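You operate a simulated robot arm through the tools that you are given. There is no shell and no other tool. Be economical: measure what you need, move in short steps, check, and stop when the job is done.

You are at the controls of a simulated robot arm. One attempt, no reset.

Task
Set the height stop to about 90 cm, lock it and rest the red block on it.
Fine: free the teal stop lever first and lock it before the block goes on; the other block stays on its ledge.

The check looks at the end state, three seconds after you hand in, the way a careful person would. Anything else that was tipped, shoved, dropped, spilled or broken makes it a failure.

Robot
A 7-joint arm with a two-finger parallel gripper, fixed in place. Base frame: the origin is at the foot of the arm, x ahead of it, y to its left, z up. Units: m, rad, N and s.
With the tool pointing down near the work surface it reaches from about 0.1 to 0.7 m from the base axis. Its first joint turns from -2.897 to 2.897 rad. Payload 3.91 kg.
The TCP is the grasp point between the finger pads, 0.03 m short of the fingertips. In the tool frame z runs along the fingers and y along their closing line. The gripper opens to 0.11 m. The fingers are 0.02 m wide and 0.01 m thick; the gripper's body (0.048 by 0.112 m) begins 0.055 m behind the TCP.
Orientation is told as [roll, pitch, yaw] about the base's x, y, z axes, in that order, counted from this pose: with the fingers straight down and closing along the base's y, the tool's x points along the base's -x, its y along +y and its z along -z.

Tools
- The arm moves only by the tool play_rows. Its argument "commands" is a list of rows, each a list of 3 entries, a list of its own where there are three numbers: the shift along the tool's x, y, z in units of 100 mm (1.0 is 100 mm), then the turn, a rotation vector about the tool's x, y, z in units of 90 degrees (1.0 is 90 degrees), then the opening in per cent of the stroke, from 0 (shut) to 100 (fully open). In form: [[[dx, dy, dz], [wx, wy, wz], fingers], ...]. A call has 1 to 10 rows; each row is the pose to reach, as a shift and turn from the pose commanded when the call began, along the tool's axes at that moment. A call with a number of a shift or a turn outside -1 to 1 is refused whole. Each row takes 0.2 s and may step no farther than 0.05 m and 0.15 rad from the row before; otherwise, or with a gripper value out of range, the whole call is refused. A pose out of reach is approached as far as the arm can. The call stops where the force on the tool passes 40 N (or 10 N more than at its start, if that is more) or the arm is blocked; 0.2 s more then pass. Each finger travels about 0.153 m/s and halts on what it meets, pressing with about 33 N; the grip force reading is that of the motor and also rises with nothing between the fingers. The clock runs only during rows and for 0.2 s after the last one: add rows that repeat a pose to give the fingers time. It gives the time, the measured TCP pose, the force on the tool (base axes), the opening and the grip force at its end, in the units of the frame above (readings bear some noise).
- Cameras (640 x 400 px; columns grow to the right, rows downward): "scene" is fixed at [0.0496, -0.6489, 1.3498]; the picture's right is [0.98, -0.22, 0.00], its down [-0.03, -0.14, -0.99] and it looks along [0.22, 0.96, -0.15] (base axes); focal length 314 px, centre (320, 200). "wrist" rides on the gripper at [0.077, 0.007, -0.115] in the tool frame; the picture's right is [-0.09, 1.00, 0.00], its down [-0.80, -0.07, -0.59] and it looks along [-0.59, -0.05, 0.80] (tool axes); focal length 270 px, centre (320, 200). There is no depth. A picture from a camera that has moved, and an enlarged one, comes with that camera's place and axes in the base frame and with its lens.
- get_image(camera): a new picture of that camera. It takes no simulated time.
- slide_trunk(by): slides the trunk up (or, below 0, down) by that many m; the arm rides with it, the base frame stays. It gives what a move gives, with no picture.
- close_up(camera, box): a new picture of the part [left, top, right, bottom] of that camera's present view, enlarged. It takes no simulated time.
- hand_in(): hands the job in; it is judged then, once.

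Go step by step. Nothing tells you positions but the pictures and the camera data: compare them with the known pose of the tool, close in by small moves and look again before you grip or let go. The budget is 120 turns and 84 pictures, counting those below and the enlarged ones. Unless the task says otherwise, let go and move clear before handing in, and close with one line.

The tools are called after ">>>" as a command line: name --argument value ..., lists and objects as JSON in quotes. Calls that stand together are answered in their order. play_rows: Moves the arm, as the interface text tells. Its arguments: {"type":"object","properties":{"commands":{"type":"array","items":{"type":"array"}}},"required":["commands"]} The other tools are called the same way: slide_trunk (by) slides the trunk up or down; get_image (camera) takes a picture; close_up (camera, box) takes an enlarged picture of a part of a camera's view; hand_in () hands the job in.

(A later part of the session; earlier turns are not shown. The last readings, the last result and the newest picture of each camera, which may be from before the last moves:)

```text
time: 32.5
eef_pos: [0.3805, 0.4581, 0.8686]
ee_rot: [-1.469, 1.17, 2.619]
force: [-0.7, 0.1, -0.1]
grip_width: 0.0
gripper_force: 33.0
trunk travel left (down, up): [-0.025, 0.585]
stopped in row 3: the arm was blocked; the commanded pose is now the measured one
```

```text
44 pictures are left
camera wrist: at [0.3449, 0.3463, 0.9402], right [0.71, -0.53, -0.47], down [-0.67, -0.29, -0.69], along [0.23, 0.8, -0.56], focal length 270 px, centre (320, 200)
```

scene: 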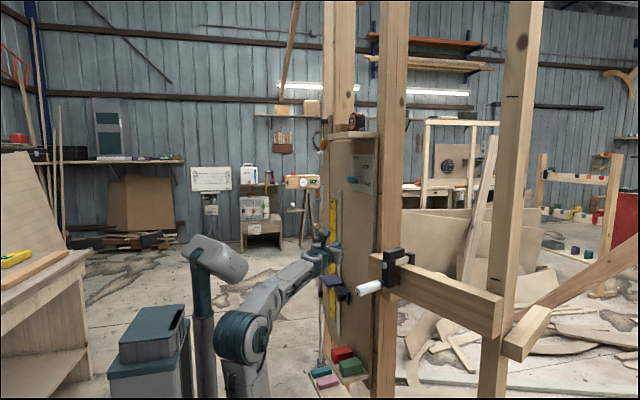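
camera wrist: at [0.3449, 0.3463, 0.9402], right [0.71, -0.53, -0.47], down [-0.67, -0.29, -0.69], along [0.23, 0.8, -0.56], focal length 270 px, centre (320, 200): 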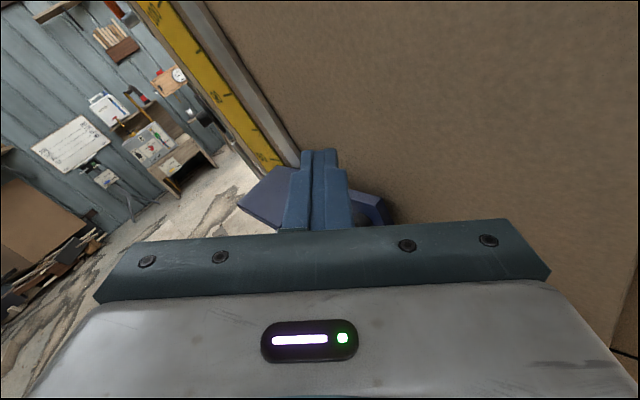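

The forearm now slopes down, so a horizontal tool over-bends the wrist. I'll pitch the tool down about 30° so it lines up with the forearm, and back away a little.

>>> play_rows --commands '[[[0, 0, 0], [-0.005, -0.06, -0.05], 0], [[0, 0, 0], [-0.01, -0.12, -0.1], 0], [[-0.05, -0.15, 0], [-0.015, -0.18, -0.15], 0], [[-0.1, -0.3, 0], [-0.02, -0.24, -0.2], 0], [[-0.2, -0.5, -0.05], [-0.026, -0.31, -0.26], 0], [[-0.2, -0.5, -0.05], [-0.026, -0.31, -0.26], 0]]'

>>> get_image --camera "wrist"

>>> get_image --camera "scene"

```text
time: 33.9
eef_pos: [0.3318, 0.4844, 0.8703]
ee_rot: [0.009, 1.048, -2.12]
force: [-0.2, 0.2, -0.3]
grip_width: 0.0
gripper_force: 32.3
out of reach, approached as far as the arm can: row 3
trunk travel left (down, up): [-0.025, 0.585]
```

```text
43 pictures are left
camera wrist: at [0.3052, 0.4303, 0.9934], right [0.82, -0.56, -0.07], down [-0.54, -0.74, -0.4], along [0.17, 0.37, -0.91], focal length 270 px, centre (320, 200)
```

wrist: 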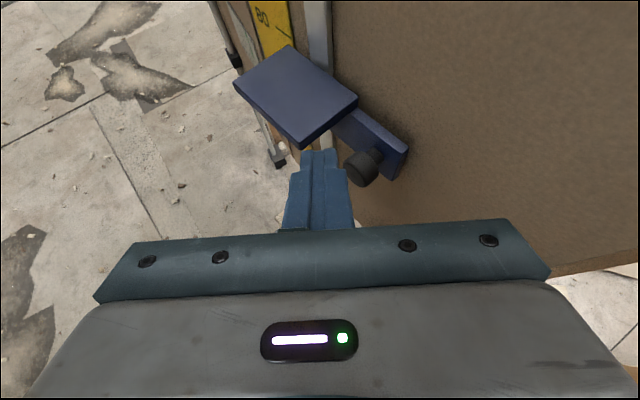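

```text
42 pictures are left
```

scene: 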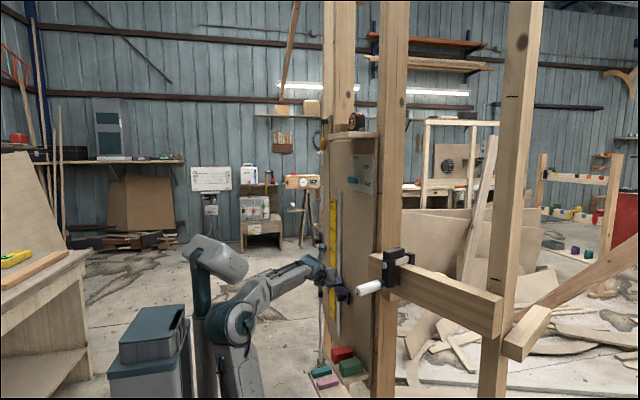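

The hand follows well and I can see the stop clearly. The shelf's front edge runs from (0.364, 0.578) to (0.345, 0.682), with z about 0.78. I'll open the gripper, move to the left-front of the shelf, then descend so the right finger can go under it.

>>> play_rows --commands '[[[0.05, -0.25, 0.08], [0, 0, 0], 30], [[0.1, -0.5, 0.16], [0, 0, 0], 60], [[0.14, -0.75, 0.24], [0, 0, 0], 100], [[0.18, -0.98, 0.31], [0, 0, 0], 100], [[0.18, -0.98, 0.31], [0, 0, 0], 100]]'

>>> play_rows --commands '[[[-0.2, -0.1, 0.2], [0, 0, 0], 100], [[-0.4, -0.2, 0.35], [0, 0, 0], 100], [[-0.65, -0.3, 0.5], [0, 0, 0], 100], [[-0.9, -0.35, 0.65], [0, 0, 0], 100], [[-0.98, -0.38, 0.72], [0, 0, 0], 100]]'

>>> get_image --camera "wrist"

```text
time: 34.8
eef_pos: [0.3189, 0.5178, 0.8984]
ee_rot: [-0.353, 1.051, -2.429]
force: [0.0, 0.4, -0.3]
grip_width: 0.11
gripper_force: 0.1
trunk travel left (down, up): [-0.025, 0.585]
stopped in row 4: the arm was blocked; the commanded pose is now the measured one
```

```text
time: 36.0
eef_pos: [0.2953, 0.5448, 0.8104]
ee_rot: [-0.579, 1.026, -2.626]
force: [0.2, 0.8, -0.3]
grip_width: 0.1101
gripper_force: 0.1
trunk travel left (down, up): [-0.025, 0.585]
```

```text
41 pictures are left
camera wrist: at [0.2956, 0.4667, 0.9238], right [0.78, -0.52, -0.36], down [-0.63, -0.66, -0.41], along [-0.03, 0.54, -0.84], focal length 270 px, centre (320, 200)
```

wrist: 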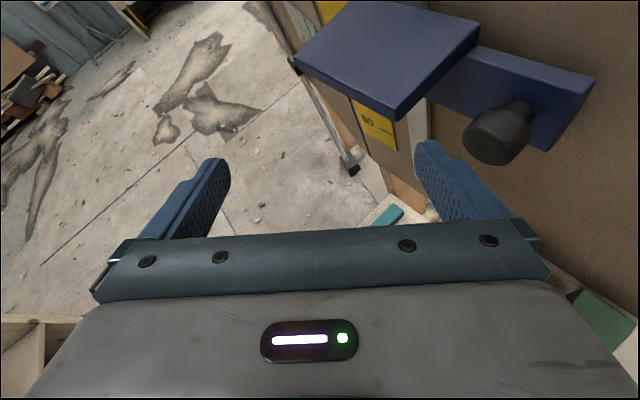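

The shelf and knob are clear in view, and the right finger is in front of and between them. I'll pull back and down, fix the roll, then go left below the shelf level.

>>> play_rows --commands '[[[-0.3, -0.25, -0.05], [0, 0, 0], 100], [[-0.65, -0.28, 0.05], [0, 0, -0.05], 100], [[-0.8, -0.35, 0.25], [0, 0, -0.1], 100], [[-0.75, -0.45, 0.5], [0, 0, -0.15], 100], [[-0.68, -0.52, 0.75], [0, 0, -0.18], 100], [[-0.68, -0.52, 0.75], [0, 0, -0.18], 100]]'

>>> get_image --camera "wrist"

```text
time: 36.5
eef_pos: [0.2817, 0.5353, 0.7864]
ee_rot: [-0.6, 1.003, -2.666]
force: [0.0, -0.8, -0.4]
grip_width: 0.11
gripper_force: 0.0
trunk travel left (down, up): [-0.025, 0.585]
stopped in row 2: the arm was blocked; the commanded pose is now the measured one
```

```text
40 pictures are left
camera wrist: at [0.2828, 0.457, 0.8986], right [0.76, -0.54, -0.38], down [-0.65, -0.65, -0.39], along [-0.03, 0.54, -0.84], focal length 270 px, centre (320, 200)
```

wrist: 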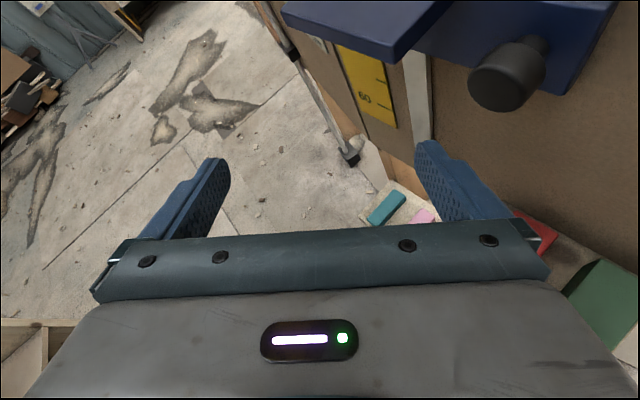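

I need to see how the wrist is bent, so I'll take a close-up of the arm.

>>> close_up --camera "scene" --box '[180, 220, 380, 400]'

```text
2.22 times, centred on (280, 310) of scene
camera zoom: at [0.0496, -0.6489, 1.3498], right [0.98, -0.22, 0.0], down [-0.03, -0.14, -0.99], along [0.22, 0.96, -0.15], focal length 697 px, centre (409, -44)
```

zoom: 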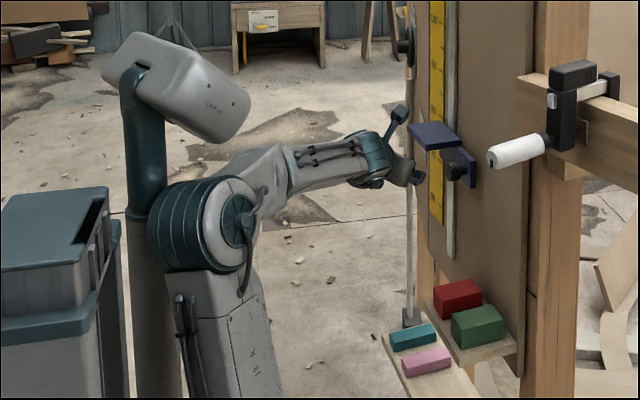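

The elbow is up against the column. Raising the trunk frees it, and rolling the tool 90° makes the fingers close vertically, so I can grip the shelf directly.

>>> slide_trunk --by 0.2

>>> play_rows --commands '[[[-0.2, 0, -0.1], [0, 0, 0.09], 100], [[-0.2, 0, -0.1], [0, 0, 0.18], 100], [[-0.2, 0, -0.1], [0, 0, 0.27], 100], [[-0.2, 0, -0.1], [0, 0, 0.36], 100], [[-0.2, 0, -0.1], [0, 0, 0.45], 100], [[-0.2, 0, -0.1], [0, 0, 0.54], 100], [[-0.2, 0, -0.1], [0, 0, 0.63], 100], [[-0.2, 0, -0.1], [0, 0, 0.72], 100], [[-0.2, 0, -0.1], [0, 0, 0.8], 100]]'

>>> get_image --camera "wrist"

>>> get_image --camera "scene"

```text
time: 38.7
eef_pos: [0.2808, 0.5355, 0.9853]
ee_rot: [-0.599, 1.005, -2.665]
force: [0.2, -0.5, 0.4]
grip_width: 0.1098
gripper_force: 0.1
trunk travel left (down, up): [-0.225, 0.385]
```

```text
time: 40.7
eef_pos: [0.2673, 0.5228, 0.9725]
ee_rot: [-1.111, -0.028, 2.715]
force: [-0.6, 0.6, 0.0]
grip_width: 0.1102
gripper_force: 0.0
out of reach, approached as far as the arm can: row 6
trunk travel left (down, up): [-0.225, 0.385]
```

```text
38 pictures are left
camera wrist: at [0.2949, 0.3944, 1.0144], right [-0.29, -0.36, -0.89], down [-0.93, -0.13, 0.35], along [-0.24, 0.93, -0.29], focal length 270 px, centre (320, 200)
```

wrist: 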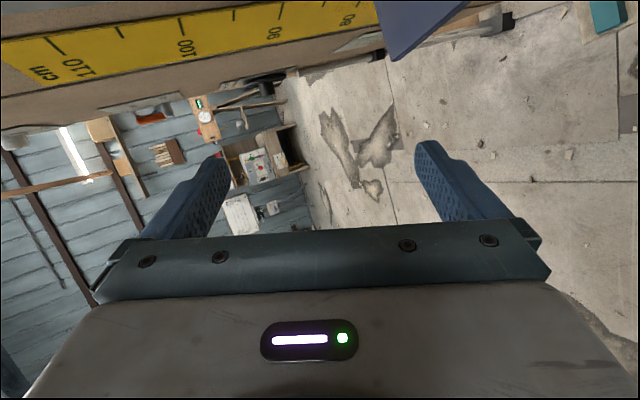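

```text
37 pictures are left
```

scene: 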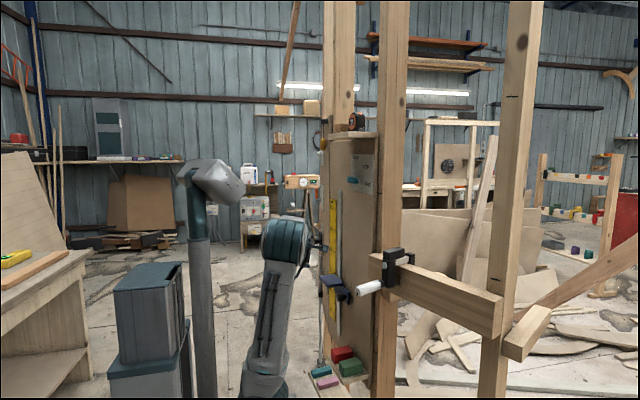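

Now the closing line is nearly vertical. I'll level the tool and reduce its azimuth so that it faces the shelf edge better.

>>> play_rows --commands '[[[0, 0, 0], [0.065, 0.045, 0], 100], [[0, 0, 0], [0.13, 0.09, 0], 100], [[0, 0, 0], [0.19, 0.135, 0], 100], [[0, 0, 0], [0.26, 0.18, 0], 100], [[0, 0, 0], [0.26, 0.18, 0], 100]]'

>>> get_image --camera "wrist"

```text
time: 41.4
eef_pos: [0.3215, 0.4928, 0.9901]
ee_rot: [-1.336, -0.284, 2.558]
force: [-0.3, 0.7, 0.0]
grip_width: 0.1097
gripper_force: 0.0
trunk travel left (down, up): [-0.225, 0.385]
stopped in row 3: the arm was blocked; the commanded pose is now the measured one
```

```text
36 pictures are left
camera wrist: at [0.3248, 0.3554, 0.9871], right [-0.42, 0.0, -0.91], down [-0.9, -0.08, 0.42], along [-0.07, 1.0, 0.03], focal length 270 px, centre (320, 200)
```

wrist: 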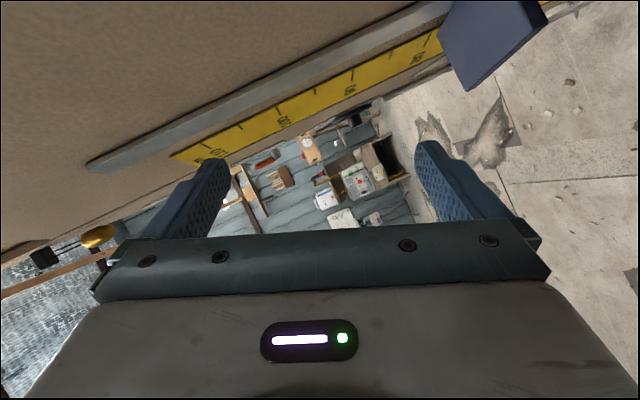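

The closing line is tilted about 20°, but straddling the shelf between open fingers will still work. I'll descend in front of the shelf.

>>> play_rows --commands '[[[-0.02, 0.25, 0.12], [0, 0, 0], 100], [[-0.05, 0.5, 0.24], [0, 0, 0], 100], [[-0.08, 0.75, 0.36], [0, 0, 0], 100], [[-0.1, 0.99, 0.47], [0, 0, 0], 100], [[-0.1, 0.99, 0.47], [0, 0, 0], 100]]'

>>> get_image --camera "wrist"

```text
time: 42.3
eef_pos: [0.3194, 0.5118, 0.94]
ee_rot: [-1.379, -0.443, 2.575]
force: [0.2, -0.9, 0.3]
grip_width: 0.1098
gripper_force: 0.0
trunk travel left (down, up): [-0.225, 0.385]
stopped in row 4: the arm was blocked; the commanded pose is now the measured one
```

```text
35 pictures are left
camera wrist: at [0.3226, 0.3752, 0.9202], right [-0.52, 0.11, -0.85], down [-0.85, -0.14, 0.51], along [-0.06, 0.98, 0.16], focal length 270 px, centre (320, 200)
```

wrist: 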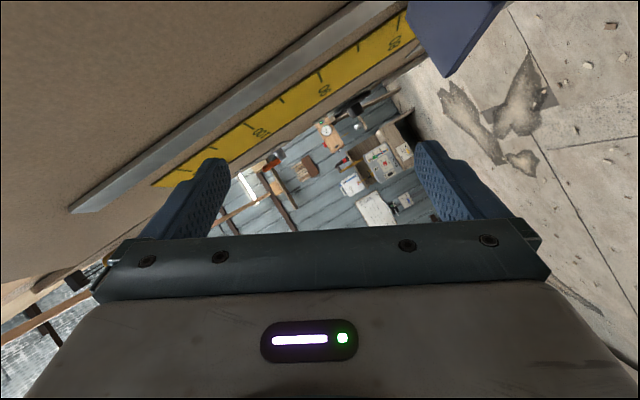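

The roll keeps drifting here, so I'm changing plan. I'll use a steeper tool (about -45°) on the comfortable wrist branch, and first roll back towards camera-up while pitching down.

>>> play_rows --commands '[[[-0.05, -0.05, -0.05], [-0.026, -0.013, -0.09], 100], [[-0.1, -0.1, -0.1], [-0.051, -0.026, -0.177], 100], [[-0.1, -0.1, -0.1], [-0.077, -0.039, -0.266], 100], [[-0.1, -0.1, -0.1], [-0.102, -0.052, -0.354], 100], [[-0.1, -0.1, -0.1], [-0.128, -0.065, -0.443], 100], [[-0.1, -0.1, -0.1], [-0.153, -0.078, -0.53], 100], [[-0.1, -0.1, -0.1], [-0.179, -0.091, -0.62], 100]]'

>>> play_rows --commands '[[[0, 0, 0], [-0.026, -0.013, -0.09], 100], [[0, 0, 0], [-0.051, -0.026, -0.177], 100], [[0, 0, 0], [-0.077, -0.039, -0.266], 100], [[0, 0, 0], [-0.102, -0.052, -0.354], 100], [[0, 0, 0], [-0.128, -0.065, -0.443], 100], [[0, 0, 0], [-0.153, -0.078, -0.53], 100], [[0, 0, 0], [-0.179, -0.091, -0.62], 100]]'

>>> get_image --camera "wrist"

```text
time: 43.9
eef_pos: [0.3118, 0.5081, 0.9536]
ee_rot: [-1.072, 0.438, 3.025]
force: [0.3, -0.1, -0.1]
grip_width: 0.1098
gripper_force: 0.1
trunk travel left (down, up): [-0.225, 0.385]
```

```text
time: 45.4
eef_pos: [0.3315, 0.4871, 0.9795]
ee_rot: [-0.383, 0.873, -2.434]
force: [0.3, 0.2, 0.4]
grip_width: 0.1102
gripper_force: 0.0
trunk travel left (down, up): [-0.225, 0.385]
stopped in row 7: the arm was blocked; the commanded pose is now the measured one
```

```text
34 pictures are left
camera wrist: at [0.3407, 0.4306, 1.1046], right [0.77, -0.56, -0.31], down [-0.63, -0.74, -0.24], along [-0.09, 0.38, -0.92], focal length 270 px, centre (320, 200)
```

wrist: 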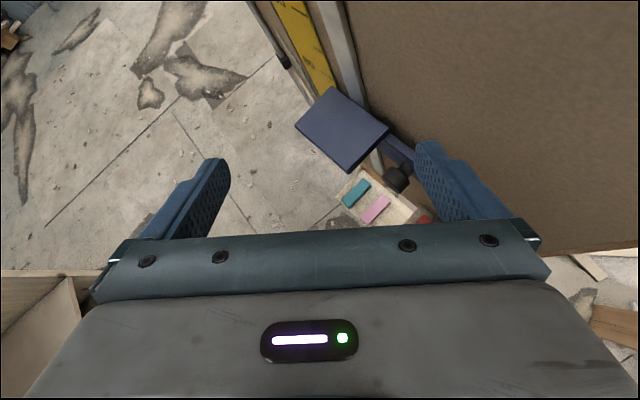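

The arm geometry is comfortable here, and trunk slides leave it unchanged, so I can do vertical moves with the trunk, including the lift. I'll shift left at this height so the right finger is in front of the shelf.

>>> play_rows --commands '[[[0.03, -0.3, 0.1], [0, 0, 0], 100], [[0.05, -0.6, 0.25], [0, 0, 0], 100], [[0.08, -0.85, 0.4], [0, 0, 0], 100], [[0.1, -0.97, 0.5], [0, 0, 0], 100]]'

>>> get_image --camera "wrist"

```text
time: 46.2
eef_pos: [0.3099, 0.5238, 1.0239]
ee_rot: [-0.645, 0.852, -2.634]
force: [0.0, 0.6, 0.4]
grip_width: 0.11
gripper_force: 0.0
trunk travel left (down, up): [-0.225, 0.385]
stopped in row 3: the arm was blocked; the commanded pose is now the measured one
```

```text
33 pictures are left
camera wrist: at [0.3337, 0.4514, 1.14], right [0.73, -0.5, -0.46], down [-0.65, -0.71, -0.26], along [-0.19, 0.49, -0.85], focal length 270 px, centre (320, 200)
```

wrist: 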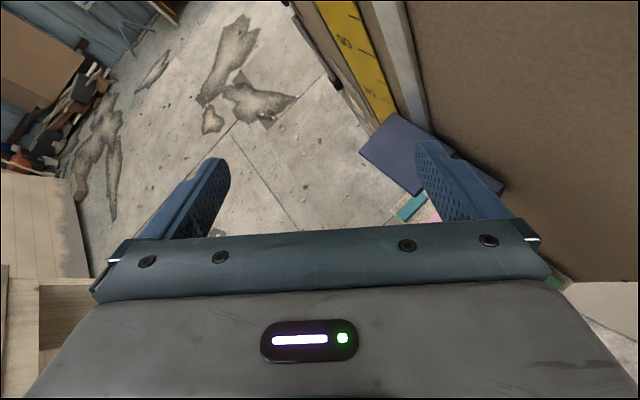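

Hooking under the shelf isn't practical in this wrist branch. The knob can instead be gripped with the tool pointing straight down, which is the comfortable branch, and lifted with the trunk. I'll return to tool-down through a left-down swing.

>>> play_rows --commands '[[[-0.15, 0, -0.05], [0.02, -0.047, -0.073], 100], [[-0.3, 0, -0.1], [0.04, -0.095, -0.145], 60], [[-0.45, 0, -0.15], [0.06, -0.142, -0.218], 40], [[-0.6, 0, -0.2], [0.08, -0.19, -0.29], 40], [[-0.75, 0, -0.25], [0.1, -0.237, -0.363], 40], [[-0.9, 0, -0.3], [0.12, -0.285, -0.435], 40], [[-1.0, 0, -0.3], [0.14, -0.332, -0.508], 40]]'

>>> play_rows --commands '[[[0, 0, 0], [0.02, -0.047, -0.073], 40], [[0, 0, 0], [0.04, -0.095, -0.145], 40], [[0, 0, 0], [0.06, -0.142, -0.218], 40], [[0, 0, 0], [0.08, -0.19, -0.29], 40], [[0, 0, 0], [0.1, -0.237, -0.363], 40], [[0, 0, 0], [0.12, -0.285, -0.435], 40], [[0, 0, 0], [0.14, -0.332, -0.508], 40]]'

```text
time: 47.8
eef_pos: [0.2454, 0.4674, 0.9655]
ee_rot: [-0.001, 0.562, -1.385]
force: [-0.2, 0.4, 0.7]
grip_width: 0.044
gripper_force: 0.1
trunk travel left (down, up): [-0.225, 0.385]
```

```text
time: 49.4
eef_pos: [0.2457, 0.4672, 0.9656]
ee_rot: [0.014, 0.004, -0.566]
force: [-0.5, -0.9, -0.5]
grip_width: 0.0438
gripper_force: 0.1
trunk travel left (down, up): [-0.225, 0.385]
```

Back to tool-down, cleanly. I'll align the yaw with the board (+8.4°) and move towards a hover above the knob.

>>> play_rows --commands '[[[-0.1, 0.2, 0.1], [0, 0, -0.08], 40], [[-0.2, 0.4, 0.2], [0, 0, -0.16], 40], [[-0.3, 0.6, 0.3], [0, 0, -0.24], 40], [[-0.45, 0.8, 0.35], [0, 0, -0.32], 40], [[-0.56, 0.98, 0.35], [0, 0, -0.4], 40], [[-0.56, 0.98, 0.35], [0, 0, -0.454], 40]]'

>>> get_image --camera "wrist"

```text
time: 50.8
eef_pos: [0.3448, 0.5205, 0.9329]
ee_rot: [0.015, -0.005, 0.147]
force: [-0.1, -0.4, 0.0]
grip_width: 0.044
gripper_force: 0.0
trunk travel left (down, up): [-0.225, 0.385]
```

```text
32 pictures are left
camera wrist: at [0.2682, 0.5141, 1.0457], right [-0.06, 1.0, 0.01], down [0.8, 0.04, 0.6], along [0.6, 0.05, -0.8], focal length 270 px, centre (320, 200)
```

wrist: 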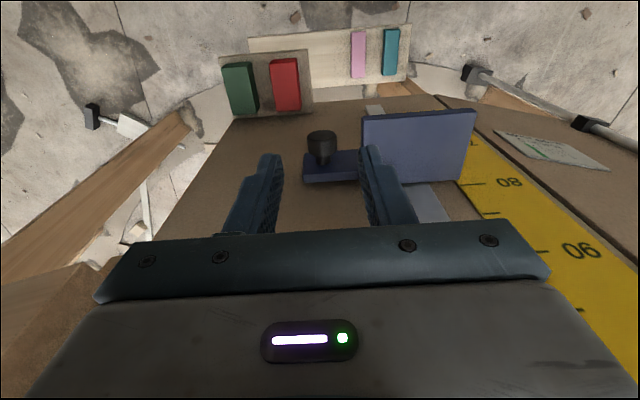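

The view is clear: the knob is at about (0.40–0.43, 0.527, 0.755), with a 3 cm gap to the shelf's right edge. I'll move over it.

>>> play_rows --commands '[[[-0.35, -0.02, 0.1], [0, 0, 0], 40], [[-0.67, -0.03, 0.3], [0, 0, 0], 40], [[-0.67, -0.03, 0.63], [0, 0, 0], 40], [[-0.67, -0.03, 0.63], [0, 0, 0], 40]]'

>>> get_image --camera "wrist"

>>> close_up --camera "scene" --box '[300, 210, 380, 330]'

```text
time: 51.4
eef_pos: [0.4021, 0.526, 0.9072]
ee_rot: [0.013, 0.001, 0.147]
force: [-10.4, -2.9, 2.0]
grip_width: 0.0441
gripper_force: 0.0
trunk travel left (down, up): [-0.225, 0.385]
stopped in row 3: the force on the tool passed its limit (the readings are from after the stop); the commanded pose is now the measured one
```

```text
31 pictures are left
camera wrist: at [0.3248, 0.5206, 1.0213], right [-0.06, 1.0, 0.01], down [0.8, 0.04, 0.59], along [0.59, 0.04, -0.81], focal length 270 px, centre (320, 200)
```

wrist: 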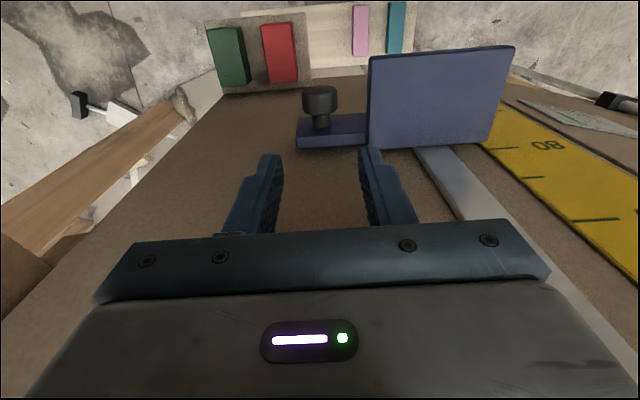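

```text
3.33 times, centred on (340, 270) of scene
camera zoom: at [0.0496, -0.6489, 1.3498], right [0.98, -0.22, 0.0], down [-0.03, -0.14, -0.99], along [0.22, 0.96, -0.15], focal length 1046 px, centre (253, -33)
```

zoom: 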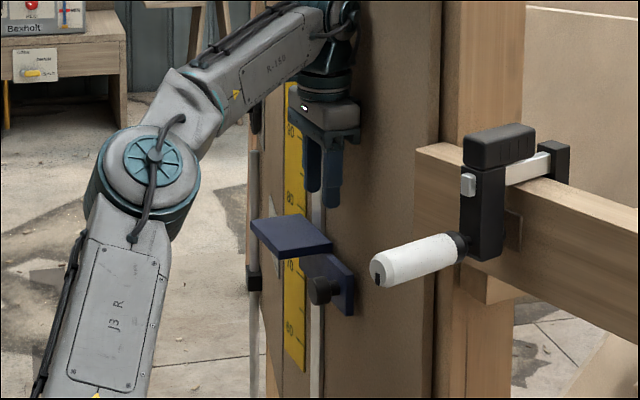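

The wrist housing touched the board, so a vertical tool can't get close enough. I'll back off and tilt the tool about 20° so that the hand leans away from the board.

>>> play_rows --commands '[[[0.3, 0, 0], [0, 0, 0], 40], [[0.4, 0, 0], [0, -0.075, 0], 40], [[0.4, 0, 0], [0, -0.15, 0], 40], [[0.4, 0.0, 0.2], [0, -0.22, 0], 40], [[0.2, 0.02, 0.4], [0, -0.22, 0], 40], [[-0.02, 0.02, 0.4], [0, -0.22, 0], 40], [[-0.02, 0.02, 0.4], [0, -0.22, 0], 40]]'

>>> get_image --camera "wrist"

```text
time: 53.0
eef_pos: [0.4042, 0.5329, 0.8654]
ee_rot: [0.013, -0.344, 0.143]
force: [0.1, -1.0, 0.3]
grip_width: 0.0442
gripper_force: 0.0
trunk travel left (down, up): [-0.225, 0.385]
```

```text
29 pictures are left
camera wrist: at [0.2932, 0.521, 0.9466], right [-0.06, 1.0, 0.04], down [0.56, 0.0, 0.83], along [0.83, 0.07, -0.56], focal length 270 px, centre (320, 200)
```

wrist: 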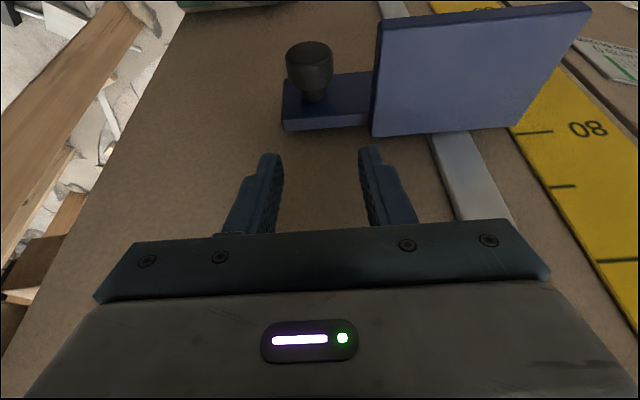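

Aligned. I'll descend so the fingers straddle the knob.

>>> play_rows --commands '[[[0.08, -0.05, 0.25], [0, 0, 0], 40], [[0.16, -0.055, 0.5], [0, 0, 0], 40], [[0.24, -0.055, 0.75], [0, 0, 0], 40], [[0.3, -0.055, 0.92], [0, 0, 0], 40], [[0.33, -0.055, 1.0], [0, 0, 0], 40]]'

>>> get_image --camera "wrist"

>>> close_up --camera "scene" --box '[310, 240, 370, 340]'

```text
time: 54.2
eef_pos: [0.4089, 0.5256, 0.761]
ee_rot: [0.011, -0.344, 0.142]
force: [-0.8, -0.8, 0.4]
grip_width: 0.0441
gripper_force: 0.1
trunk travel left (down, up): [-0.225, 0.385]
```

```text
28 pictures are left
camera wrist: at [0.2981, 0.5161, 0.8424], right [-0.06, 1.0, 0.04], down [0.56, 0.0, 0.83], along [0.83, 0.07, -0.56], focal length 270 px, centre (320, 200)
```

wrist: 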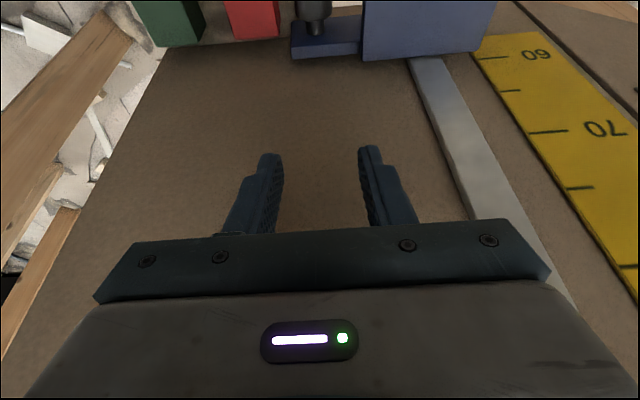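

```text
4.00 times, centred on (340, 290) of scene
camera zoom: at [0.0496, -0.6489, 1.3498], right [0.98, -0.22, 0.0], down [-0.03, -0.14, -0.99], along [0.22, 0.96, -0.15], focal length 1255 px, centre (240, -160)
```

zoom: 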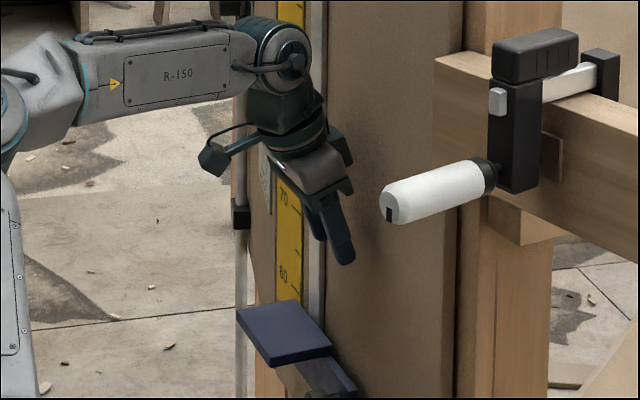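

The stop has slid down: its shelf now reads about 58, so something nudged it and it moves easily. I'll back up a little and check whether it is still.

>>> play_rows --commands '[[[0.0, 0, 0], [0, 0, 0], 40], [[0, 0, 0], [0, 0, 0], 40]]'

>>> get_image --camera "wrist"

>>> close_up --camera "scene" --box '[310, 300, 390, 400]'

```text
time: 54.8
eef_pos: [0.4086, 0.5264, 0.7615]
ee_rot: [0.012, -0.343, 0.139]
force: [-0.7, -0.4, -0.8]
grip_width: 0.0442
gripper_force: 0.0
trunk travel left (down, up): [-0.225, 0.385]
```

```text
26 pictures are left
camera wrist: at [0.2981, 0.5161, 0.8425], right [-0.06, 1.0, 0.04], down [0.56, 0.0, 0.83], along [0.83, 0.07, -0.56], focal length 270 px, centre (320, 200)
```

wrist: 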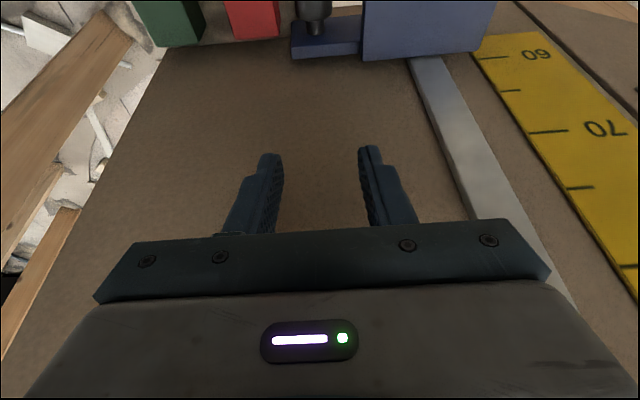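

```text
4.00 times, centred on (350, 350) of scene
camera zoom: at [0.0496, -0.6489, 1.3498], right [0.98, -0.22, 0.0], down [-0.03, -0.14, -0.99], along [0.22, 0.96, -0.15], focal length 1255 px, centre (200, -400)
```

zoom: 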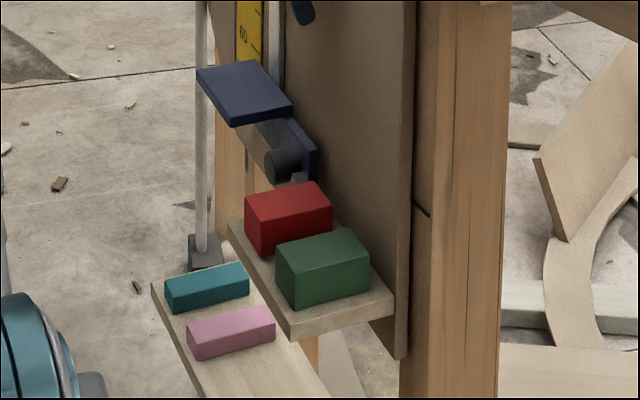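

It is still, and the blocks are untouched. I'll lower the trunk to hover above the knob again and measure it precisely before descending slowly.

>>> slide_trunk --by -0.085

>>> get_image --camera "wrist"

```text
time: 56.0
eef_pos: [0.4096, 0.5263, 0.6765]
ee_rot: [0.011, -0.344, 0.141]
force: [0.2, -0.4, 1.5]
grip_width: 0.0439
gripper_force: 0.0
trunk travel left (down, up): [-0.14, 0.47]
```

```text
24 pictures are left
camera wrist: at [0.2981, 0.5161, 0.7576], right [-0.06, 1.0, 0.04], down [0.56, 0.0, 0.83], along [0.83, 0.07, -0.56], focal length 270 px, centre (320, 200)
```

wrist: 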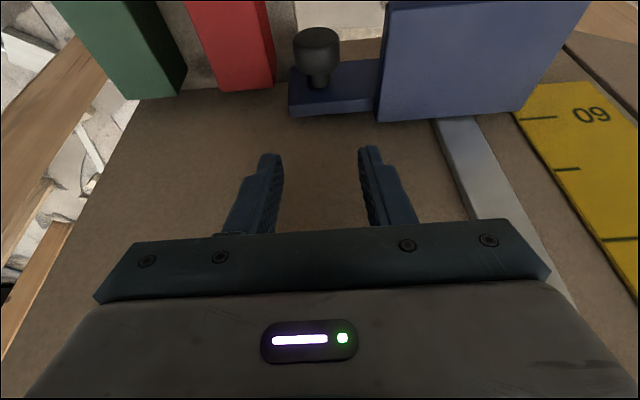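

The knob is at (0.395–0.425, 0.527, 0.56). Last time the fingertips probably caught the plate behind it, so I'll stay about 1 cm farther out and descend slowly.

>>> play_rows --commands '[[[0.11, 0.02, -0.04], [0, 0, 0], 36], [[0.17, 0.03, 0.15], [0, 0, 0], 36], [[0.24, 0.03, 0.35], [0, 0, 0], 36], [[0.31, 0.03, 0.55], [0, 0, 0], 36], [[0.38, 0.03, 0.73], [0, 0, 0], 36], [[0.42, 0.03, 0.83], [0, 0, 0], 36], [[0.45, 0.03, 0.92], [0, 0, 0], 36]]'

>>> close_up --camera "scene" --box '[310, 280, 390, 380]'

```text
time: 57.6
eef_pos: [0.3973, 0.529, 0.5741]
ee_rot: [0.012, -0.343, 0.139]
force: [0.2, 0.1, -0.4]
grip_width: 0.0397
gripper_force: 0.1
trunk travel left (down, up): [-0.14, 0.47]
```

```text
4.00 times, centred on (350, 330) of scene
camera zoom: at [0.0496, -0.6489, 1.3498], right [0.98, -0.22, 0.0], down [-0.03, -0.14, -0.99], along [0.22, 0.96, -0.15], focal length 1255 px, centre (200, -320)
```

zoom: 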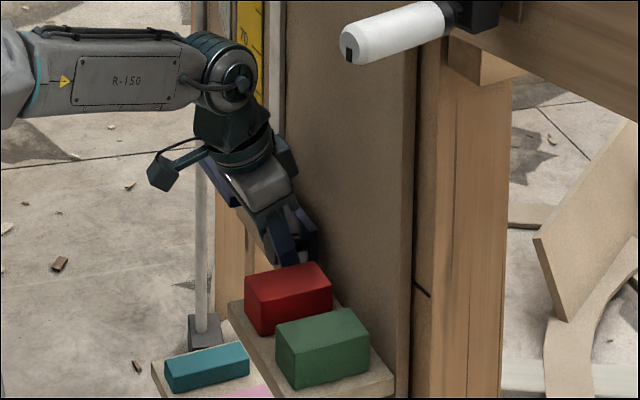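

Nothing was disturbed and the fingers are around the knob. I'll close on it.

>>> play_rows --commands '[[[0, 0, 0], [0, 0, 0], 20], [[0, 0, 0], [0, 0, 0], 10], [[0, 0, 0], [0, 0, 0], 10]]'

>>> slide_trunk --by 0.03

>>> get_image --camera "wrist"

```text
time: 58.4
eef_pos: [0.3965, 0.5272, 0.5751]
ee_rot: [0.01, -0.342, 0.137]
force: [-6.6, -17.2, -2.8]
grip_width: 0.0335
gripper_force: 45.1
trunk travel left (down, up): [-0.14, 0.47]
```

```text
time: 59.1
eef_pos: [0.3961, 0.5268, 0.6057]
ee_rot: [0.011, -0.344, 0.137]
force: [-6.9, -25.3, -0.3]
grip_width: 0.0331
gripper_force: 44.9
trunk travel left (down, up): [-0.17, 0.44]
```

```text
22 pictures are left
camera wrist: at [0.2863, 0.5175, 0.6868], right [-0.06, 1.0, 0.04], down [0.56, 0.0, 0.83], along [0.83, 0.07, -0.56], focal length 270 px, centre (320, 200)
```

wrist: 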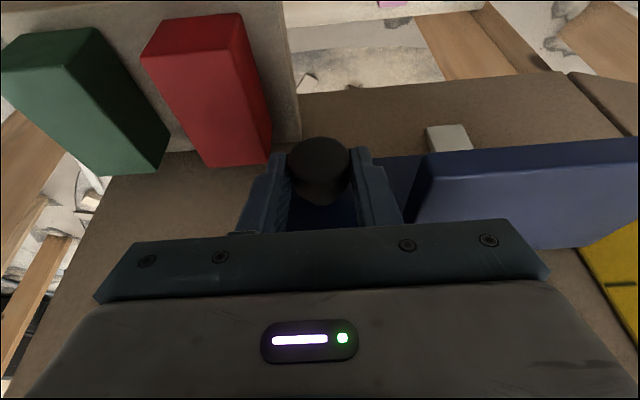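

The knob is gripped and rising with the hand. I'll lift most of the way with the trunk, then read the scale.

>>> slide_trunk --by 0.25

>>> close_up --camera "scene" --box '[310, 190, 370, 290]'

>>> get_image --camera "wrist"

```text
time: 61.7
eef_pos: [0.3974, 0.5278, 0.8558]
ee_rot: [0.015, -0.345, 0.139]
force: [0.8, -19.0, 0.0]
grip_width: 0.0335
gripper_force: 44.9
trunk travel left (down, up): [-0.42, 0.19]
```

```text
4.00 times, centred on (340, 240) of scene
camera zoom: at [0.0496, -0.6489, 1.3498], right [0.98, -0.22, 0.0], down [-0.03, -0.14, -0.99], along [0.22, 0.96, -0.15], focal length 1255 px, centre (240, 40)
```

zoom: 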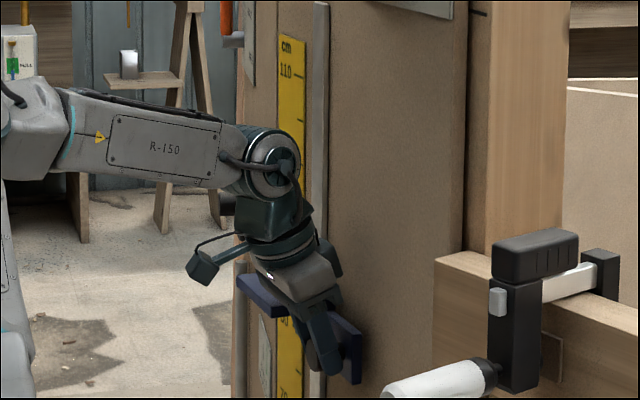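

```text
20 pictures are left
camera wrist: at [0.2864, 0.5172, 0.9369], right [-0.06, 1.0, 0.04], down [0.56, 0.0, 0.83], along [0.83, 0.07, -0.56], focal length 270 px, centre (320, 200)
```

wrist: 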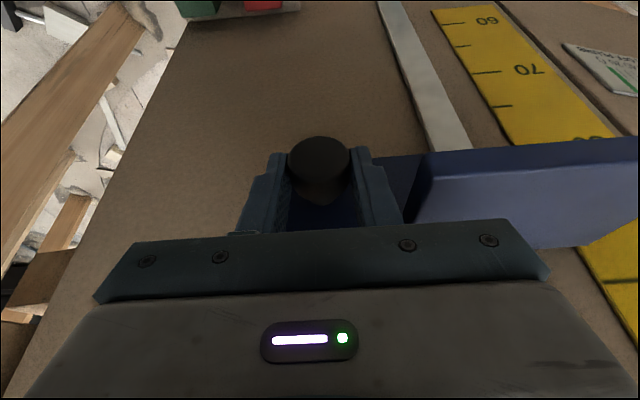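

The scale calibrates to about z = reading/100. The shelf top is at about 0.872, so I need roughly 2.7 cm more.

>>> slide_trunk --by 0.027

>>> close_up --camera "wrist" --box '[400, 0, 640, 320]'

>>> close_up --camera "scene" --box '[320, 190, 360, 290]'

```text
time: 62.5
eef_pos: [0.3977, 0.5267, 0.8818]
ee_rot: [0.012, -0.344, 0.14]
force: [2.0, -18.6, -6.0]
grip_width: 0.0338
gripper_force: 45.0
trunk travel left (down, up): [-0.447, 0.163]
```

```text
1.25 times, centred on (520, 160) of wrist
camera zoom: at [0.2865, 0.5174, 0.9627], right [-0.06, 1.0, 0.04], down [0.56, 0.0, 0.83], along [0.83, 0.07, -0.56], focal length 338 px, centre (70, 250)
```

zoom: 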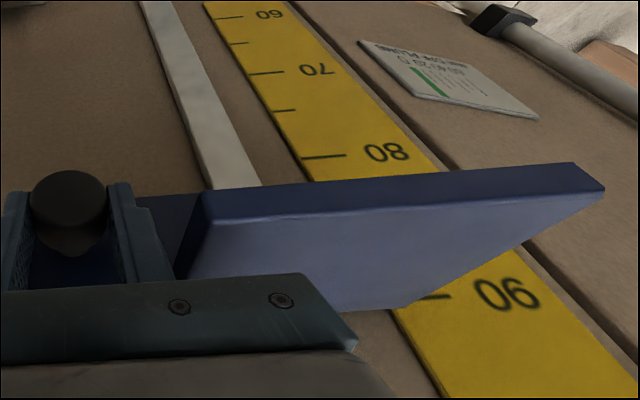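

```text
4.00 times, centred on (340, 240) of scene
camera zoom: at [0.0496, -0.6489, 1.3498], right [0.98, -0.22, 0.0], down [-0.03, -0.14, -0.99], along [0.22, 0.96, -0.15], focal length 1255 px, centre (240, 40)
```

zoom: 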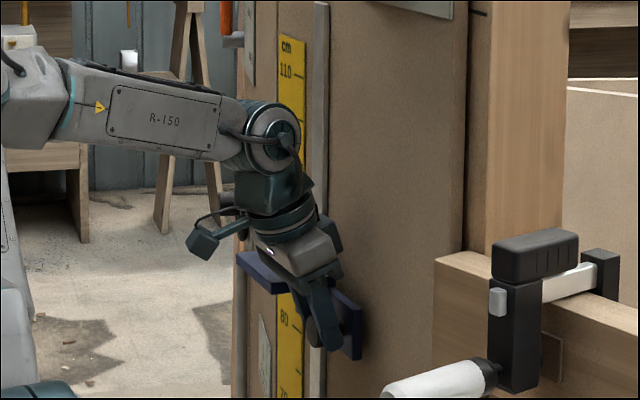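

The shelf top is level with the 90 mark. I'll release the knob gently and see whether the stop holds.

>>> play_rows --commands '[[[0, 0, 0], [0, 0, 0], 32], [[0, 0, 0], [0, 0, 0], 36], [[0, 0, 0], [0, 0, 0], 36]]'

>>> slide_trunk --by 0.1

>>> get_image --camera "wrist"

```text
time: 63.3
eef_pos: [0.3952, 0.5296, 0.8811]
ee_rot: [0.015, -0.343, 0.141]
force: [0.0, 0.4, 0.5]
grip_width: 0.0399
gripper_force: 0.3
trunk travel left (down, up): [-0.447, 0.163]
```

```text
time: 64.6
eef_pos: [0.3966, 0.5308, 0.9819]
ee_rot: [0.013, -0.345, 0.14]
force: [1.1, -0.3, -0.7]
grip_width: 0.0395
gripper_force: 0.1
trunk travel left (down, up): [-0.547, 0.063]
```

```text
17 pictures are left
camera wrist: at [0.2859, 0.5194, 1.0625], right [-0.06, 1.0, 0.04], down [0.56, 0.0, 0.83], along [0.83, 0.07, -0.56], focal length 270 px, centre (320, 200)
```

wrist: 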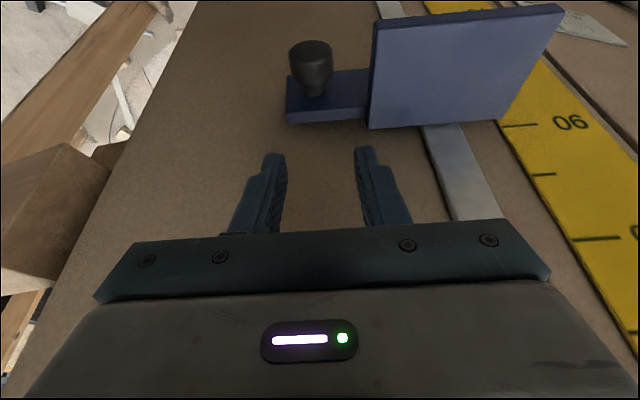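

The stop holds at 90. Next I'll lock it, so I'll back away and return to the tool-down pose that led to the horizontal branch.

>>> play_rows --commands '[[[0.25, 0.04, -0.2], [0, 0, 0], 36], [[0.5, 0.08, -0.4], [0, 0.08, 0], 20], [[0.75, 0.1, -0.55], [0, 0.16, 0], 0], [[0.95, 0.14, -0.65], [0, 0.22, 0], 0]]'

>>> play_rows --commands '[[[0.2, -0.15, 0], [0, 0, 0.08], 0], [[0.4, -0.3, 0], [0, 0, 0.16], 0], [[0.5, -0.5, 0], [0, 0, 0.24], 0], [[0.5, -0.5, 0], [0, 0, 0.32], 0], [[0.5, -0.5, 0], [0, 0, 0.4], 0], [[0.5, -0.5, 0], [0, 0, 0.455], 0]]'

>>> slide_trunk --by -0.222

```text
time: 65.6
eef_pos: [0.2845, 0.5267, 1.0119]
ee_rot: [0.014, 0.003, 0.144]
force: [0.3, 0.0, 0.1]
grip_width: 0.0
gripper_force: 33.3
trunk travel left (down, up): [-0.547, 0.063]
```

```text
time: 67.0
eef_pos: [0.2503, 0.4675, 1.0159]
ee_rot: [0.016, 0.024, -0.593]
force: [-0.8, 0.0, 0.2]
grip_width: 0.0002
gripper_force: 32.4
trunk travel left (down, up): [-0.547, 0.063]
```

```text
time: 69.3
eef_pos: [0.2517, 0.4668, 0.7914]
ee_rot: [0.014, 0.015, -0.593]
force: [-0.4, 0.9, -0.6]
grip_width: 0.0001
gripper_force: 33.0
trunk travel left (down, up): [-0.325, 0.285]
```

I'll raise the hand in steps to lever height before rotating.

>>> play_rows --commands '[[[0, 0, -0.3], [0, 0, 0], 0], [[0, 0, -0.6], [0, 0, 0], 0], [[0, 0, -0.85], [0, 0, 0], 0], [[0, 0, -1.0], [0, 0, 0], 0]]'

>>> play_rows --commands '[[[-0.1, -0.15, -0.3], [0, 0, 0], 0], [[-0.2, -0.3, -0.6], [0, 0, 0], 0], [[-0.3, -0.4, -0.85], [0, 0, 0], 0], [[-0.3, -0.4, -1.0], [0, 0, 0], 0]]'

>>> play_rows --commands '[[[0, 0, -0.2], [-0.053, 0.056, 0.053], 0], [[0, 0, -0.4], [-0.105, 0.113, 0.105], 0], [[0, 0, -0.6], [-0.158, 0.169, 0.158], 0], [[0, 0, -0.7], [-0.21, 0.226, 0.21], 0], [[0, 0, -0.8], [-0.264, 0.282, 0.264], 0], [[0, 0, -0.9], [-0.316, 0.339, 0.316], 0], [[0, 0, -1.0], [-0.369, 0.395, 0.369], 0]]'

```text
time: 70.3
eef_pos: [0.2605, 0.4624, 0.8849]
ee_rot: [0.002, -0.004, -0.609]
force: [0.8, 0.1, 0.3]
grip_width: 0.0001
gripper_force: 33.1
trunk travel left (down, up): [-0.325, 0.285]
```

```text
time: 71.3
eef_pos: [0.2838, 0.3996, 0.9855]
ee_rot: [0.002, -0.004, -0.665]
force: [-0.7, 0.5, 0.3]
grip_width: 0.0001
gripper_force: 33.3
trunk travel left (down, up): [-0.325, 0.285]
```

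```text
time: 72.0
eef_pos: [0.3065, 0.3879, 1.0179]
ee_rot: [0.139, 0.16, -0.865]
force: [-0.2, -0.7, 0.5]
grip_width: 0.0001
gripper_force: 32.7
trunk travel left (down, up): [-0.325, 0.285]
stopped in row 3: the arm was blocked; the commanded pose is now the measured one
```

That rotation path ran into a limit. I'll use the proven one: bend left first, then sweep.

>>> play_rows --commands '[[[0.1, -0.03, -0.1], [0.02, 0.09, -0.005], 0], [[0.2, -0.07, -0.2], [0.041, 0.18, -0.01], 0], [[0.3, -0.1, -0.3], [0.062, 0.27, -0.015], 0], [[0.4, -0.13, -0.4], [0.083, 0.36, -0.02], 0], [[0.5, -0.17, -0.5], [0.103, 0.45, -0.025], 0], [[0.6, -0.2, -0.6], [0.124, 0.54, -0.03], 0], [[0.7, -0.23, -0.7], [0.145, 0.63, -0.036], 0], [[0.8, -0.26, -0.8], [0.166, 0.72, -0.041], 0], [[0.9, -0.3, -0.9], [0.186, 0.81, -0.046], 0], [[1.0, -0.33, -1.0], [0.207, 0.9, -0.051], 0]]'

```text
time: 74.2
eef_pos: [0.2186, 0.4217, 1.1284]
ee_rot: [2.531, 1.57, 1.919]
force: [-0.2, 1.1, -0.5]
grip_width: 0.0
gripper_force: 33.3
trunk travel left (down, up): [-0.325, 0.285]
```

>>> play_rows --commands '[[[0.05, 0.2, 0.05], [-0.05, 0, 0], 0], [[0.1, 0.4, 0.1], [-0.14, 0, 0], 0], [[0.2, 0.6, 0.15], [-0.23, 0, 0], 0], [[0.3, 0.66, 0.15], [-0.32, 0, 0], 0], [[0.3, 0.66, 0.1], [-0.41, 0, 0], 0], [[0.3, 0.66, 0.1], [-0.5, 0, 0], 0]]'

>>> play_rows --commands '[[[0.05, 0.15, 0.15], [-0.05, 0, 0], 0], [[0.1, 0.3, 0.2], [-0.14, 0, 0], 0], [[0.2, 0.5, 0.2], [-0.23, 0, 0], 0], [[0.3, 0.7, 0.15], [-0.32, 0, 0], 0], [[0.3, 0.85, 0.1], [-0.41, 0, 0], 0], [[0.3, 0.92, 0.04], [-0.5, 0, 0], 0]]'

>>> get_image --camera "wrist"

```text
time: 75.6
eef_pos: [0.2416, 0.4833, 1.1561]
ee_rot: [0.757, 1.565, -0.639]
force: [-0.3, 0.4, 0.2]
grip_width: 0.0
gripper_force: 33.2
trunk travel left (down, up): [-0.325, 0.285]
```

```text
time: 77.0
eef_pos: [0.3367, 0.499, 1.1866]
ee_rot: [1.454, 1.569, -0.73]
force: [-0.4, -0.1, -0.1]
grip_width: 0.0004
gripper_force: 33.0
trunk travel left (down, up): [-0.325, 0.285]
```

```text
16 pictures are left
camera wrist: at [0.277, 0.4021, 1.2633], right [0.81, -0.57, -0.09], down [-0.4, -0.45, -0.8], along [0.42, 0.69, -0.59], focal length 270 px, centre (320, 200)
```

wrist: 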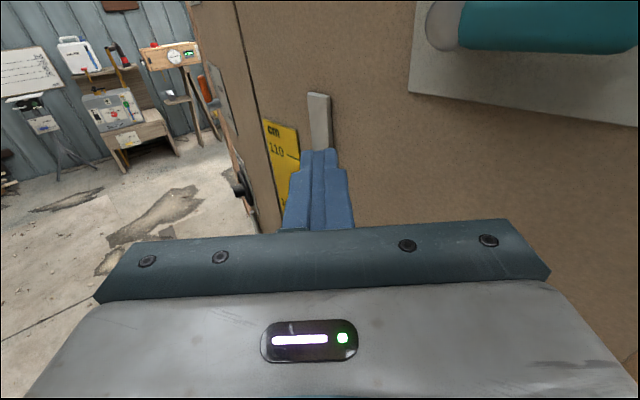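

I'm now in a clean horizontal pose, with the lever handle visible at upper right (y from 0.43 to 0.495, z 1.246). I'll slide right to put the fist below the handle.

>>> play_rows --commands '[[[0, 0.25, -0.05], [0, 0, 0], 0], [[0.03, 0.5, -0.05], [-0.02, 0, 0], 0], [[0.06, 0.75, -0.05], [-0.04, 0, 0], 0], [[0.08, 0.95, -0.07], [-0.05, 0, 0], 0], [[0.08, 1.0, -0.07], [-0.05, 0, 0], 0]]'

>>> get_image --camera "wrist"

```text
time: 78.2
eef_pos: [0.4139, 0.4361, 1.1953]
ee_rot: [1.691, 1.57, -0.568]
force: [0.3, -0.5, 0.3]
grip_width: 0.0
gripper_force: 32.9
trunk travel left (down, up): [-0.325, 0.285]
```

```text
15 pictures are left
camera wrist: at [0.3465, 0.3438, 1.2716], right [0.77, -0.63, -0.09], down [-0.43, -0.41, -0.8], along [0.47, 0.65, -0.59], focal length 270 px, centre (320, 200)
```

wrist: 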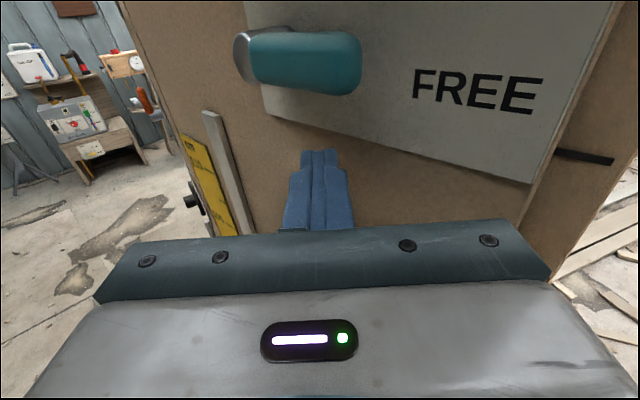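

The fist is right beneath the handle. I'll push it up along the arc.

>>> play_rows --commands '[[[0.2, 0.02, -0.02], [0, 0, 0], 0], [[0.4, 0.04, -0.04], [0, 0, 0], 0], [[0.53, 0.065, -0.06], [0, 0, 0], 0], [[0.67, 0.045, -0.04], [0, 0, 0], 0], [[0.79, 0.01, -0.01], [0, 0, 0], 0]]'

>>> get_image --camera "wrist"

```text
time: 79.4
eef_pos: [0.4147, 0.4333, 1.2758]
ee_rot: [2.2, 1.571, -0.063]
force: [0.1, -0.2, -0.2]
grip_width: 0.0
gripper_force: 33.2
trunk travel left (down, up): [-0.325, 0.285]
```

```text
14 pictures are left
camera wrist: at [0.3464, 0.3414, 1.3514], right [0.77, -0.63, -0.09], down [-0.43, -0.41, -0.8], along [0.47, 0.65, -0.59], focal length 270 px, centre (320, 200)
```

wrist: 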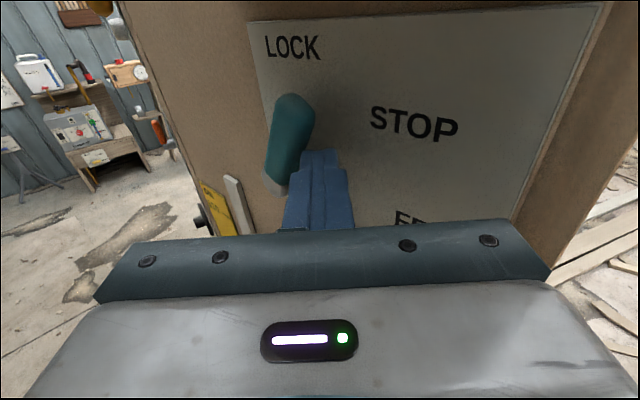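

Only about 25° remains. I'll push it to the left until it meets the LOCK stop.

>>> play_rows --commands '[[[0.11, -0.07, 0.07], [0, 0, 0], 0], [[0.18, -0.13, 0.115], [0, 0, 0], 0], [[0.19, -0.19, 0.17], [0, 0, 0], 0], [[0.18, -0.24, 0.21], [0, 0, 0], 0], [[0.18, -0.29, 0.26], [0, 0, 0], 0]]'

>>> get_image --camera "wrist"

```text
time: 80.3
eef_pos: [0.412, 0.4556, 1.2933]
ee_rot: [0.42, 1.57, -1.854]
force: [-18.8, -36.4, -4.9]
grip_width: 0.0
gripper_force: 32.9
trunk travel left (down, up): [-0.325, 0.285]
stopped in row 4: the force on the tool passed its limit (the readings are from after the stop); the commanded pose is now the measured one
```

```text
13 pictures are left
camera wrist: at [0.3428, 0.3643, 1.3702], right [0.76, -0.64, -0.09], down [-0.44, -0.41, -0.8], along [0.48, 0.65, -0.59], focal length 270 px, centre (320, 200)
```

wrist: 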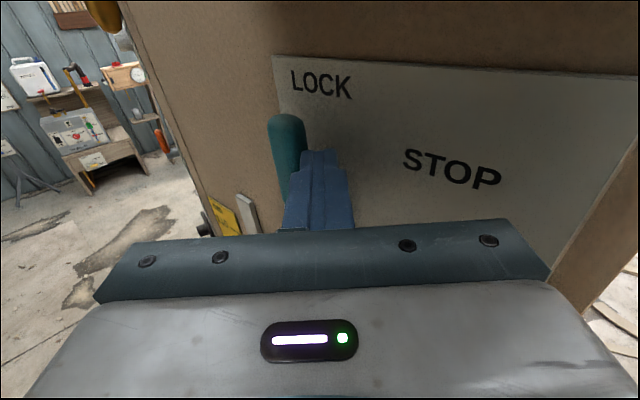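

The lever is upright against the LOCK stop. I'll retrace: ease right, go down, then slide left and away below the hub.

>>> play_rows --commands '[[[0, 0.12, -0.1], [0, 0, 0], 0], [[-0.25, 0.18, -0.15], [0, 0, 0], 0], [[-0.5, 0.18, -0.15], [0, 0, 0], 0], [[-0.75, 0.16, -0.15], [0, 0, 0], 0], [[-1.0, 0.14, -0.15], [0, 0, 0], 0]]'

>>> play_rows --commands '[[[-0.05, -0.25, 0], [0.01, 0, 0], 0], [[-0.1, -0.5, 0], [0.03, 0, 0], 0], [[-0.1, -0.75, 0], [0.05, 0, 0], 0], [[-0.1, -1.0, 0], [0.06, 0, 0], 0]]'

>>> close_up --camera "scene" --box '[290, 110, 390, 310]'

```text
time: 81.5
eef_pos: [0.4128, 0.4416, 1.1909]
ee_rot: [0.296, 1.567, -1.971]
force: [0.2, -0.4, 0.3]
grip_width: 0.0
gripper_force: 33.1
trunk travel left (down, up): [-0.325, 0.285]
```

```text
time: 82.5
eef_pos: [0.3696, 0.4842, 1.1835]
ee_rot: [-1.518, 1.47, 2.579]
force: [-0.2, -0.2, 0.8]
grip_width: 0.0001
gripper_force: 33.0
trunk travel left (down, up): [-0.325, 0.285]
```

```text
2.00 times, centred on (340, 210) of scene
camera zoom: at [0.0496, -0.6489, 1.3498], right [0.98, -0.22, 0.0], down [-0.03, -0.14, -0.99], along [0.22, 0.96, -0.15], focal length 628 px, centre (280, 180)
```

zoom: 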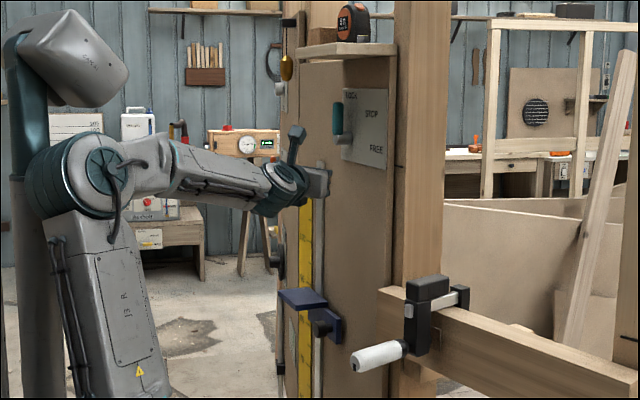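

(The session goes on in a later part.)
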